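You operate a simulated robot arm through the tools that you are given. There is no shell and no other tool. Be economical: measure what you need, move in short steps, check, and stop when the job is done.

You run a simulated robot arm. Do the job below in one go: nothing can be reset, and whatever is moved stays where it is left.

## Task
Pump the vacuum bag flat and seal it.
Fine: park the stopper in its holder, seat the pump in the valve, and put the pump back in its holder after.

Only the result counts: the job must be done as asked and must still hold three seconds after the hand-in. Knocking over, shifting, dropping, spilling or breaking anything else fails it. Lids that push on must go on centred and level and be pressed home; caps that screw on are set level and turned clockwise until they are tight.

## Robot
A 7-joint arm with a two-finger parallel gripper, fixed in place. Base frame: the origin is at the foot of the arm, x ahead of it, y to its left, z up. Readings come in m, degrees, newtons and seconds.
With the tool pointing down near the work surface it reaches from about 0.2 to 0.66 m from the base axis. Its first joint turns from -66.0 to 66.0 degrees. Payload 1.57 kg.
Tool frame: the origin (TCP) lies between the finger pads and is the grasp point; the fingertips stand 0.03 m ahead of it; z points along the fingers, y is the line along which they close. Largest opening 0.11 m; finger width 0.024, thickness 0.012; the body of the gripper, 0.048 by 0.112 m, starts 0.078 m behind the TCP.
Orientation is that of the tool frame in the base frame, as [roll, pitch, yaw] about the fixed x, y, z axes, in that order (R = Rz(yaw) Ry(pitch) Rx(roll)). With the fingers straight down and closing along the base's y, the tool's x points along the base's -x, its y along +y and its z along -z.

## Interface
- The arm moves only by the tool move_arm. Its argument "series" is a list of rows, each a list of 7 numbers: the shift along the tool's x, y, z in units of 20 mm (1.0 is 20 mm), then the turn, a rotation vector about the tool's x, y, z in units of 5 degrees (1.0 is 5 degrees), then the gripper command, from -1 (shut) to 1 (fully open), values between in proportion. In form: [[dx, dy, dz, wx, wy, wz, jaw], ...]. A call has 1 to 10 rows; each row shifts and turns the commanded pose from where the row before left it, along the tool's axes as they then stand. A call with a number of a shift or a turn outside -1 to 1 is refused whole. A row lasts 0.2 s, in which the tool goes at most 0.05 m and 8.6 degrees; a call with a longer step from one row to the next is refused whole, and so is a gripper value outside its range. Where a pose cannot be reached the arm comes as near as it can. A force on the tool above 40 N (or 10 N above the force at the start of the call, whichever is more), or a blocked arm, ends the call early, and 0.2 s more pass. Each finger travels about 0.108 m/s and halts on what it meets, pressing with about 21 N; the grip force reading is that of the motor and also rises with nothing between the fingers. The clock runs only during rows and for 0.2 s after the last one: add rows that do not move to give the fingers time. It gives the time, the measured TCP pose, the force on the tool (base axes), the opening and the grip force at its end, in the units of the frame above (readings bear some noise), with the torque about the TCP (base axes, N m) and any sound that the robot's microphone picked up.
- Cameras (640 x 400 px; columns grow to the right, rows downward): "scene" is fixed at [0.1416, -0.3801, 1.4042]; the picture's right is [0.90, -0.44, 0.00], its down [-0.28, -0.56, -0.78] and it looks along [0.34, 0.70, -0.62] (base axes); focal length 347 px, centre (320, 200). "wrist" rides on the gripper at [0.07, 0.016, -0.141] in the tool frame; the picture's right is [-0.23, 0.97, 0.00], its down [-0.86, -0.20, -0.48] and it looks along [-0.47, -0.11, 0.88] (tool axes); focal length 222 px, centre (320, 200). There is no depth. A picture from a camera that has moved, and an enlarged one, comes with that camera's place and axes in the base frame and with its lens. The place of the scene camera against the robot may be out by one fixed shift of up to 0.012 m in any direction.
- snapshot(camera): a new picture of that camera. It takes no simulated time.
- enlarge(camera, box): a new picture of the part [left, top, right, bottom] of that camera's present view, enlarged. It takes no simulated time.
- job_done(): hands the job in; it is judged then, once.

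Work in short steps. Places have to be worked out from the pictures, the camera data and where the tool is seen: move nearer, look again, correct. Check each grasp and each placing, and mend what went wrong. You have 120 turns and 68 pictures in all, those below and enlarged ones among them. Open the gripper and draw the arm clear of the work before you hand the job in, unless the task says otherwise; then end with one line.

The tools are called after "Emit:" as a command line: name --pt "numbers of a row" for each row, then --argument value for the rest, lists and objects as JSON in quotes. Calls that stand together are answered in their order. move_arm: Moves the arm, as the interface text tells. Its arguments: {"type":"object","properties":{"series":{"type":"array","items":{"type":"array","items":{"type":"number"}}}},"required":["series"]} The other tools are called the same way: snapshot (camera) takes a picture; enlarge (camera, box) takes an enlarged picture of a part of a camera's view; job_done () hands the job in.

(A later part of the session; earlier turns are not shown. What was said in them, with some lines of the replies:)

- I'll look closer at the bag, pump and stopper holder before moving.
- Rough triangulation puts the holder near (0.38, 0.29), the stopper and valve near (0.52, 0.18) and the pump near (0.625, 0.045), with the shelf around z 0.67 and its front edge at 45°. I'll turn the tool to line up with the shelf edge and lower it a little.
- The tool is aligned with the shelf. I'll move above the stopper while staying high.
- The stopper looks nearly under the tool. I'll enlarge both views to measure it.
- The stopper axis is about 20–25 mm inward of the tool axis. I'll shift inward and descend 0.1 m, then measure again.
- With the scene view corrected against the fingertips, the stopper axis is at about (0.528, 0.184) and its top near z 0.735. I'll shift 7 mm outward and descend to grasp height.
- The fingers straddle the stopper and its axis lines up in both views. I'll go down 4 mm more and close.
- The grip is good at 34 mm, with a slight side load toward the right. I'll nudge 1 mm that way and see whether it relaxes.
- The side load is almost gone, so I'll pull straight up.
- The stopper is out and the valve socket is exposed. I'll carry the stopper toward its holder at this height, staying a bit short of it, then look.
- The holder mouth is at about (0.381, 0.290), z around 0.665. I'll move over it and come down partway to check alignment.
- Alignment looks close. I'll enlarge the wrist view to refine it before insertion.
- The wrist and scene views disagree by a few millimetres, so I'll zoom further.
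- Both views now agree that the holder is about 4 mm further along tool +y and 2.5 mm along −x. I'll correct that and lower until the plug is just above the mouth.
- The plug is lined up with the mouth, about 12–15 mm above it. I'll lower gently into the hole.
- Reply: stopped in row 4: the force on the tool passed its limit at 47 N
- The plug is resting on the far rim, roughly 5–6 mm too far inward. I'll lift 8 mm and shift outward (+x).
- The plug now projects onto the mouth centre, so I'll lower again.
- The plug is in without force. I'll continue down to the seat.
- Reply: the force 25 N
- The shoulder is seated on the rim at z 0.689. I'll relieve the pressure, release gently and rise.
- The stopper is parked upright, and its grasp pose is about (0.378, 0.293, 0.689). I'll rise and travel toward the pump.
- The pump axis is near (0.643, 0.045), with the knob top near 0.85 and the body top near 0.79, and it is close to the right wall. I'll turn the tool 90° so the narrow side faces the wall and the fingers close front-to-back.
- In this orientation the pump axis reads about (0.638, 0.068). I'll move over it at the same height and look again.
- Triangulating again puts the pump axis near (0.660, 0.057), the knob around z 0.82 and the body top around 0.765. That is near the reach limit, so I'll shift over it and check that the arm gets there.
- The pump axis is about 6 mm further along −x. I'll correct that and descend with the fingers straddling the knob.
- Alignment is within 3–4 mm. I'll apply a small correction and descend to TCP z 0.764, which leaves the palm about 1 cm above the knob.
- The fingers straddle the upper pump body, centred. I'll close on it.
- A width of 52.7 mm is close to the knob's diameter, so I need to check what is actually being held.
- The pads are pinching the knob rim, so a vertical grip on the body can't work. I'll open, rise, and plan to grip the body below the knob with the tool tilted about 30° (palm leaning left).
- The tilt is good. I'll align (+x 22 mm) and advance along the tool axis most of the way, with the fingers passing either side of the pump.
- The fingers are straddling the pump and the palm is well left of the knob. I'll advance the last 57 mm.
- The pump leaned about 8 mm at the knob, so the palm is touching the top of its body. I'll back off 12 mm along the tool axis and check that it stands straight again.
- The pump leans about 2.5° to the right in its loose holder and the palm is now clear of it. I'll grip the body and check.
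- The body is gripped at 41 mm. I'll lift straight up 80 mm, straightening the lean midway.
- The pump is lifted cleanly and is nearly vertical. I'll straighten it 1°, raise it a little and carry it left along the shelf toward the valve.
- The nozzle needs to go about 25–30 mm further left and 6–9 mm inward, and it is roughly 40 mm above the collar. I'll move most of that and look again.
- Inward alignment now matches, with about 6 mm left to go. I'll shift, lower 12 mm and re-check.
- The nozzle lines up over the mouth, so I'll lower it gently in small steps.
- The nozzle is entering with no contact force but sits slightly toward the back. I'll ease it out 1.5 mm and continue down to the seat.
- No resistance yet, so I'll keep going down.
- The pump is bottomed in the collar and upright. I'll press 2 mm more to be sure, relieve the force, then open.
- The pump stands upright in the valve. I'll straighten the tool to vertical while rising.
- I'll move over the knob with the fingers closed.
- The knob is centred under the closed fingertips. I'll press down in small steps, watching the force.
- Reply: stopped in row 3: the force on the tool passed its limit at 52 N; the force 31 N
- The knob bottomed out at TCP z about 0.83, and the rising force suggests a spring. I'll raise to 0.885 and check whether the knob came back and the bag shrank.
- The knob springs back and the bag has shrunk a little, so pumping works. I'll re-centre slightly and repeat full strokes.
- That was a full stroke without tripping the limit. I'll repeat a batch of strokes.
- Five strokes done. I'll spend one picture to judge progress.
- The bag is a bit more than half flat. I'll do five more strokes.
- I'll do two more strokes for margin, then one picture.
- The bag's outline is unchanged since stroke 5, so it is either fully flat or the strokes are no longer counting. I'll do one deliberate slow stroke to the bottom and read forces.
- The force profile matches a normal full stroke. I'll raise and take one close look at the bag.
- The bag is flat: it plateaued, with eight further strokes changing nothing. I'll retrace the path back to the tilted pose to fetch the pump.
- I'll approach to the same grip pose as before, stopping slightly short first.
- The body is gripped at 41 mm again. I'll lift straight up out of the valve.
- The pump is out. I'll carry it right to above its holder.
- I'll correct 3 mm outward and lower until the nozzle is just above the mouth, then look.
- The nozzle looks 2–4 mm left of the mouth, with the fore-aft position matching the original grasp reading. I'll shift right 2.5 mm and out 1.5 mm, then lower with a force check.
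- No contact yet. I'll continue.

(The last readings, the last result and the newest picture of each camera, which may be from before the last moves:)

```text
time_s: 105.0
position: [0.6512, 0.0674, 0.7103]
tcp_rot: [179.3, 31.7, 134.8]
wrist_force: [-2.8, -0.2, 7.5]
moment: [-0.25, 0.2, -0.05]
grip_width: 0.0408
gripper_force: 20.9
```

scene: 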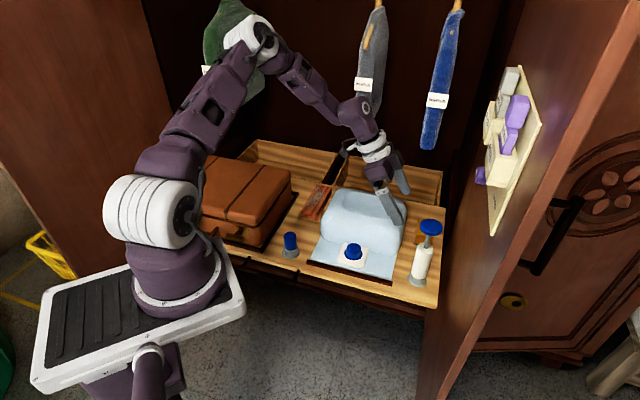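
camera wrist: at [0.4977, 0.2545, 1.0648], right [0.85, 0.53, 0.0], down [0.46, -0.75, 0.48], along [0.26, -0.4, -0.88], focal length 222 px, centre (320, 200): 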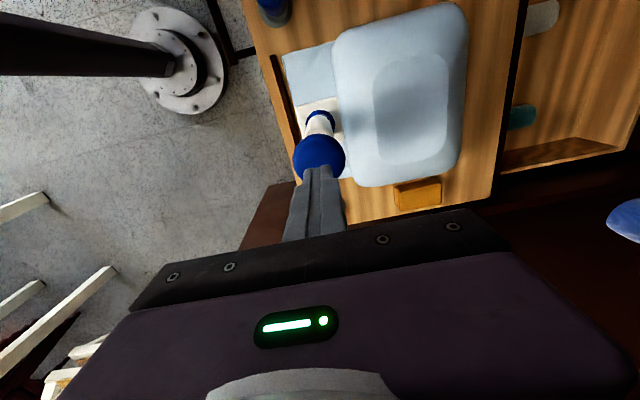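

Contact is at z 0.711, matching the original seat height. I'll relieve, open and withdraw along the tool axis.

Emit:
move_arm --pt "-0.04 0 -0.06 0 0 0 -1" --pt "0 0 0 0 0 0 -0.1" --pt "0 0 0 0 0 0 0.3" --pt "0 0 0 0 0 0 0.8" --pt "0 0 0 0 0 0 1" --pt "0 0 -0.5 0 0 0 1" --pt "0 0 -1 0 0 0 1" --pt "0 0 -1 0 0 0 1" --pt "0 0 -1 0 0 0 1" --pt "0 0 -1 0 0 0 1"

Emit:
move_arm --pt "0 0 -1 0 0 0 1" --pt "0 0 -1 0 0 0 1" --pt "0 0 -1 0 0 0 1" --pt "0 0 -1 0 0 0 1" --pt "0 0 -0.6 0 1 0 1" --pt "0 0 -0.6 0 1 0 1" --pt "0 0 -0.6 0 1 0 1" --pt "0 0 -0.6 0 1 0 1" --pt "0 0 -0.6 0 1 0 1" --pt "0 0 -0.6 0 1 0 1"

```text
time_s: 107.2
position: [0.6153, 0.0993, 0.7868]
tcp_rot: [179.4, 31.7, 134.8]
wrist_force: [0.5, -0.4, 0.0]
moment: [0.0, 0.01, 0.01]
grip_width: 0.1099
gripper_force: 0.1
```

```text
time_s: 109.4
position: [0.5692, 0.1448, 0.9223]
tcp_rot: [179.5, 1.5, 135.1]
wrist_force: [-0.3, -0.2, -0.2]
moment: [0.0, 0.01, 0.0]
grip_width: 0.1099
gripper_force: 0.1
```

The pump is parked and the arm is clear. I'll rotate back to yaw −135 for the stopper.

Emit:
move_arm --pt "0 0 0 0.1 0.3 0 1" --pt "0 0 0 0 0 -1 1" --pt "0 0 0 0 0 -1 1" --pt "0 0 0 0 0 -1 1" --pt "0 0 0 0 0 -1 1" --pt "0 0 0 0 0 -1 1" --pt "0 0 0 0 0 -1 1" --pt "0 0 0 0 0 -1 1" --pt "0 0 0 0 0 -1 1" --pt "0 0 0 0 0 -1 1"

Emit:
move_arm --pt "0 0 0 0 0 -1 1" --pt "0 0 0 0 0 -1 1" --pt "0 0 0 0 0 -1 1" --pt "0 0 0 0 0 -1 1" --pt "0 0 0 0 0 -1 1" --pt "0 0 0 0 0 -1 1" --pt "0 0 0 0 0 -1 1" --pt "0 0 0 0 0 -1 1" --pt "0 0 0 0 0 -1 1" --pt "0 0 0 0 0 0 0.2"

Emit:
snapshot --camera "scene"

```text
time_s: 111.6
position: [0.5689, 0.1463, 0.9207]
tcp_rot: [-180.0, 0.2, -179.8]
wrist_force: [0.3, -0.7, 0.0]
moment: [-0.02, 0.02, -0.02]
grip_width: 0.1101
gripper_force: 0.1
```

```text
time_s: 113.8
position: [0.5704, 0.145, 0.9233]
tcp_rot: [-179.8, 0.0, -134.9]
wrist_force: [1.6, 0.4, -0.7]
moment: [0.01, -0.01, 0.02]
grip_width: 0.0659
gripper_force: 0.1
```

```text
1 pictures are left
```

scene: 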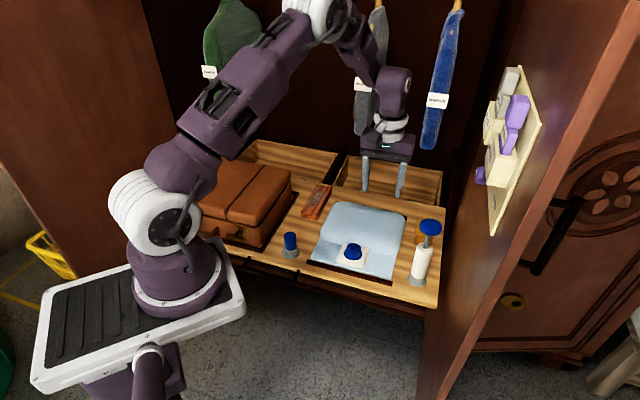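

The pump stands in its holder as before and the bag is flat. I'll travel back to above the parked stopper.

Emit:
move_arm --pt "0.15 1 0.2 0 0 0 0.2" --pt "0.15 1 0.2 0 0 0 0.2" --pt "0.15 1 0.2 0 0 0 0.2" --pt "0.15 1 0.2 0 0 0 0.2" --pt "0.15 1 0.2 0 0 0 0.2" --pt "0.15 1 0.2 0 0 0 0.2" --pt "0.15 1 0.2 0 0 0 0.2" --pt "0.15 1 0.2 0 0 0 0.2" --pt "0.15 1 0.2 0 0 0 0.2" --pt "0.15 1 0.2 0 0 0 0.2"

Emit:
move_arm --pt "0.05 1 0 0 0 0 0.2" --pt "0.02 1 0 0 0 0 0.2" --pt "0 0 1 0 0 0 0.2" --pt "0 0 1 0 0 0 0.2" --pt "0 0 1 0 0 0 0.2" --pt "0 0 1 0 0 0 0.2" --pt "0 0 0 0 0 0 0.2"

```text
time_s: 116.0
position: [0.4059, 0.2646, 0.8819]
tcp_rot: [-179.8, 0.1, -134.9]
wrist_force: [0.2, 0.6, -0.5]
moment: [0.02, -0.04, -0.01]
grip_width: 0.0658
gripper_force: 0.1
```

```text
time_s: 117.6
position: [0.3771, 0.2924, 0.8008]
tcp_rot: [-179.8, 0.0, -134.9]
wrist_force: [0.2, 0.3, 0.2]
moment: [0.01, -0.03, 0.0]
grip_width: 0.0661
gripper_force: 0.0
```

I'm on the release pose to within 1 mm, so I'll descend to the grasp height and close.

Emit:
move_arm --pt "-0.03 0 1 0 0 0 0.2" --pt "0 0 1 0 0 0 0.2" --pt "0 0 1 0 0 0 0.2" --pt "0 0 1 0 0 0 0.2" --pt "0 0 1 0 0 0 0.2" --pt "0 0 0.5 0 0 0 0.2" --pt "0 0 0 0 0 0 0.2"

Emit:
move_arm --pt "0 0 0 0 0 0 -0.2" --pt "0 0 0 0 0 0 -0.6" --pt "0 0 0 0 0 0 -1" --pt "0 0 0 0 0 0 -1"

```text
time_s: 119.2
position: [0.3798, 0.2924, 0.6922]
tcp_rot: [-179.8, -0.1, -134.9]
wrist_force: [-0.1, 0.7, -0.1]
moment: [0.0, -0.01, -0.01]
grip_width: 0.066
gripper_force: 0.0
```

```text
time_s: 120.2
position: [0.3796, 0.2931, 0.6922]
tcp_rot: [-179.8, 0.0, -134.9]
wrist_force: [-0.7, 0.5, 1.0]
moment: [-0.02, -0.01, 0.01]
grip_width: 0.0333
gripper_force: 20.8
```

The stopper is gripped. I'll lift it and carry it to above the valve.

Emit:
move_arm --pt "0 0 -0.4 0 0 0 -1" --pt "0 0 -0.6 0 0 0 -1" --pt "0 0 -1 0 0 0 -1" --pt "0 0 -1 0 0 0 -1" --pt "0 0 -1 0 0 0 -1" --pt "0 0 -1 0 0 0 -1" --pt "0 0 0 0 0 0 -1"

Emit:
move_arm --pt "-0.144 -0.91 0 0 0 0 -1" --pt "-0.144 -0.91 0 0 0 0 -1" --pt "-0.144 -0.91 0 0 0 0 -1" --pt "-0.144 -0.91 0 0 0 0 -1" --pt "-0.144 -0.91 0 0 0 0 -1" --pt "-0.144 -0.91 0 0 0 0 -1" --pt "-0.144 -0.91 0 0 0 0 -1" --pt "-0.144 -0.91 0 0 0 0 -1" --pt "-0.144 -0.91 0 0 0 0 -1" --pt "-0.144 -0.91 0 0 0 0 -1"

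Emit:
move_arm --pt "0 0 0 0 0 0 -1" --pt "0 0 0 0 0 0 -1"

```text
time_s: 121.8
position: [0.3767, 0.2922, 0.7904]
tcp_rot: [-179.8, -0.1, -134.9]
wrist_force: [-0.3, -0.3, -0.2]
moment: [0.02, 0.05, 0.02]
grip_width: 0.033
gripper_force: 20.7
```

```text
time_s: 124.0
position: [0.5257, 0.1839, 0.7921]
tcp_rot: [-179.9, 0.0, -135.0]
wrist_force: [0.2, -0.4, 0.5]
moment: [-0.04, 0.0, 0.01]
grip_width: 0.0329
gripper_force: 20.7
```

```text
time_s: 124.6
position: [0.5276, 0.1852, 0.7918]
tcp_rot: [-179.8, 0.0, -134.9]
wrist_force: [-0.2, -0.2, 0.0]
moment: [-0.03, 0.01, 0.01]
grip_width: 0.0329
gripper_force: 21.2
```

Position matches the original pull-out axis. I'll descend to just above the mouth, then continue slowly.

Emit:
move_arm --pt "0 -0.04 0.8 0 0 0 -1" --pt "0 0 0.8 0 0 0 -1" --pt "0 0 0.6 0 0 0 -1" --pt "0 0 0.2 0 0 0 -1" --pt "0 0 0.2 0 0 0 -1" --pt "0 0 0 0 0 0 -1"

```text
time_s: 126.0
position: [0.5278, 0.1823, 0.74]
tcp_rot: [-179.8, 0.0, -135.0]
wrist_force: [0.0, 0.6, -0.2]
moment: [0.01, 0.01, -0.01]
grip_width: 0.0328
gripper_force: 21.0
```

Emit:
move_arm --pt "0 0 0.2 0 0 0 -1" --pt "0 0 0.2 0 0 0 -1" --pt "0 0 0.1 0 0 0 -1" --pt "0 0 0 0 0 0 -1"

```text
time_s: 127.0
position: [0.5278, 0.1849, 0.7308]
tcp_rot: [-179.8, -0.1, -134.9]
wrist_force: [-0.6, -0.1, 0.0]
moment: [0.02, -0.04, 0.0]
grip_width: 0.0326
gripper_force: 21.0
```

The plug is entering freely. I'll press on to the seat.

Emit:
move_arm --pt "0 0 0.15 0 0 0 -1" --pt "0 0 0.15 0 0 0 -1" --pt "0 0 0.1 0 0 0 -1" --pt "0 0 0 0 0 0 -1"

```text
time_s: 128.0
position: [0.5281, 0.1837, 0.7221]
tcp_rot: [-179.8, 0.1, -134.9]
wrist_force: [-1.2, 0.4, 4.9]
moment: [0.1, 0.08, 0.04]
grip_width: 0.0327
gripper_force: 21.3
```

Contact is at the expected seat height. I'll press it home firmly.

Emit:
move_arm --pt "0 0 0.1 0 0 0 -1" --pt "0 0 0.1 0 0 0 -1" --pt "0 0 0 0 0 0 -1"

```text
time_s: 128.8
position: [0.5278, 0.1836, 0.7195]
tcp_rot: [-179.9, 0.0, -134.8]
wrist_force: [-6.3, -1.5, 27.2]
moment: [0.24, 0.08, 0.02]
grip_width: 0.0321
gripper_force: 21.0
```

It bottomed firmly at z 0.7195 with 27 N. I'll release, rise, close the fingers and then press from above to be sure.

Emit:
move_arm --pt "0 0 -0.1 0 0 0 -1" --pt "0 0 0 0 0 0 -0.2" --pt "0 0 0 0 0 0 0.2" --pt "0 0 0 0 0 0 0.2" --pt "0 0 -0.5 0 0 0 0.2" --pt "0 0 -1 0 0 0 0.2" --pt "0 0 -1 0 0 0 0.2" --pt "0 0 -1 0 0 0 0.2" --pt "-0.25 0 -0.5 0 0 0 -0.4" --pt "0 0 0 0 0 0 -1"

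Emit:
move_arm --pt "0 0 0 0 0 0 -1" --pt "0 0 0.4 0 0 0 -1" --pt "0 0 0.3 0 0 0 -1" --pt "0 0 0 0 0 0 -1"

```text
time_s: 131.0
position: [0.531, 0.1861, 0.8007]
tcp_rot: [-179.8, 0.0, -135.0]
wrist_force: [0.1, -0.2, 1.1]
moment: [0.02, 0.02, -0.03]
grip_width: 0.0
gripper_force: 20.8
```

```text
time_s: 132.0
position: [0.531, 0.186, 0.7858]
tcp_rot: [-179.8, -0.1, -134.9]
wrist_force: [0.0, -0.2, 0.8]
moment: [-0.01, 0.02, -0.01]
grip_width: 0.0001
gripper_force: 20.9
```

Emit:
move_arm --pt "0 0 0.3 0 0 0 -1" --pt "0 0 0.3 0 0 0 -1" --pt "0 0 0.2 0 0 0 -1" --pt "0 0 0 0 0 0 -1"

```text
time_s: 133.0
position: [0.5303, 0.1881, 0.77]
tcp_rot: [-179.8, 0.0, -134.8]
wrist_force: [0.5, -1.4, -0.3]
moment: [0.0, -0.01, 0.02]
grip_width: 0.0002
gripper_force: 21.1
```

Emit:
move_arm --pt "0 0 0.2 0 0 0 -1" --pt "0 0 0.2 0 0 0 -1" --pt "0 0 0 0 0 0 -1"

```text
time_s: 133.8
position: [0.531, 0.188, 0.7608]
tcp_rot: [-179.9, 0.0, -134.9]
wrist_force: [0.2, -0.2, 0.1]
moment: [0.03, -0.02, -0.04]
grip_width: 0.0
gripper_force: 21.0
```

Emit:
move_arm --pt "0 0 0.2 0 0 0 -1" --pt "0 0 0.2 0 0 0 -1" --pt "0 0 0.1 0 0 0 -1" --pt "0 0 0 0 0 0 -1"

```text
time_s: 134.8
position: [0.5312, 0.1875, 0.752]
tcp_rot: [-179.8, 0.0, -134.9]
wrist_force: [-0.5, -0.1, 0.8]
moment: [-0.01, -0.01, -0.01]
grip_width: 0.0002
gripper_force: 21.0
```

Emit:
move_arm --pt "0 0 0.15 0 0 0 -1" --pt "0 0 0.15 0 0 0 -1" --pt "0 0 0 0 0 0 -1"

```text
time_s: 135.2
position: [0.5323, 0.1871, 0.75]
tcp_rot: [-179.7, 0.2, -134.9]
wrist_force: [-4.9, -0.8, 15.7]
moment: [-0.05, 0.15, 0.0]
grip_width: 0.0002
gripper_force: 21.0
stopped in row 2: the force on the tool passed its limit at 48 N (the readings are from after the stop); the commanded pose is now the measured one
```

The stopper was pressed at its top with about 48 N and didn't yield, so it is home. I'll retreat well clear and use the last picture to verify.

Emit:
move_arm --pt "0 0 -0.5 0 0 0 -1" --pt "0 0 -1 0 0 0 -1" --pt "0 0 -1 0 0 0 -1" --pt "0 0 -1 0 0 0 -1" --pt "0 0 -1 0 0 0 -1" --pt "0 0 -1 0 0 0 -0.5" --pt "0 0 -1 0 0 0 0.2" --pt "0 0 -1 0 0 0 1" --pt "0 0 -1 0 0 0 1" --pt "0 0 -1 0 0 0 1"

Emit:
enlarge --camera "scene" --box '[260, 170, 460, 295]'

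```text
time_s: 137.4
position: [0.5327, 0.1888, 0.9404]
tcp_rot: [-179.7, 0.2, -134.9]
wrist_force: [0.0, -0.2, 1.1]
moment: [-0.03, 0.01, -0.04]
grip_width: 0.1099
gripper_force: 0.1
```

```text
3.20 times, centred on (360, 232) of scene
camera zoom: at [0.1416, -0.3801, 1.4042], right [0.9, -0.44, 0.0], down [-0.28, -0.56, -0.78], along [0.34, 0.7, -0.62], focal length 1111 px, centre (192, 96)
```

zoom: 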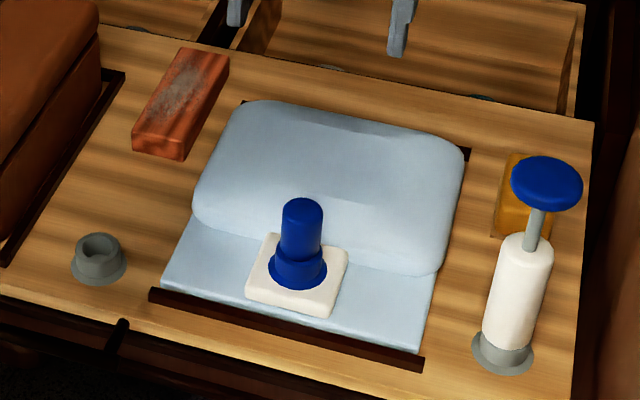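

The last picture shows the stopper seated upright in the valve at its original height, the pump back in its holder, the bag low, and the gripper open and clear. I'll hand it in.

Emit:
job_done

```text
The job is handed in.
```

I pumped the vacuum bag down, pressed the stopper back into the valve, and returned the pump to its holder. The bag stopped shrinking after about five strokes, and eight more changed nothing, so I took that as flat.
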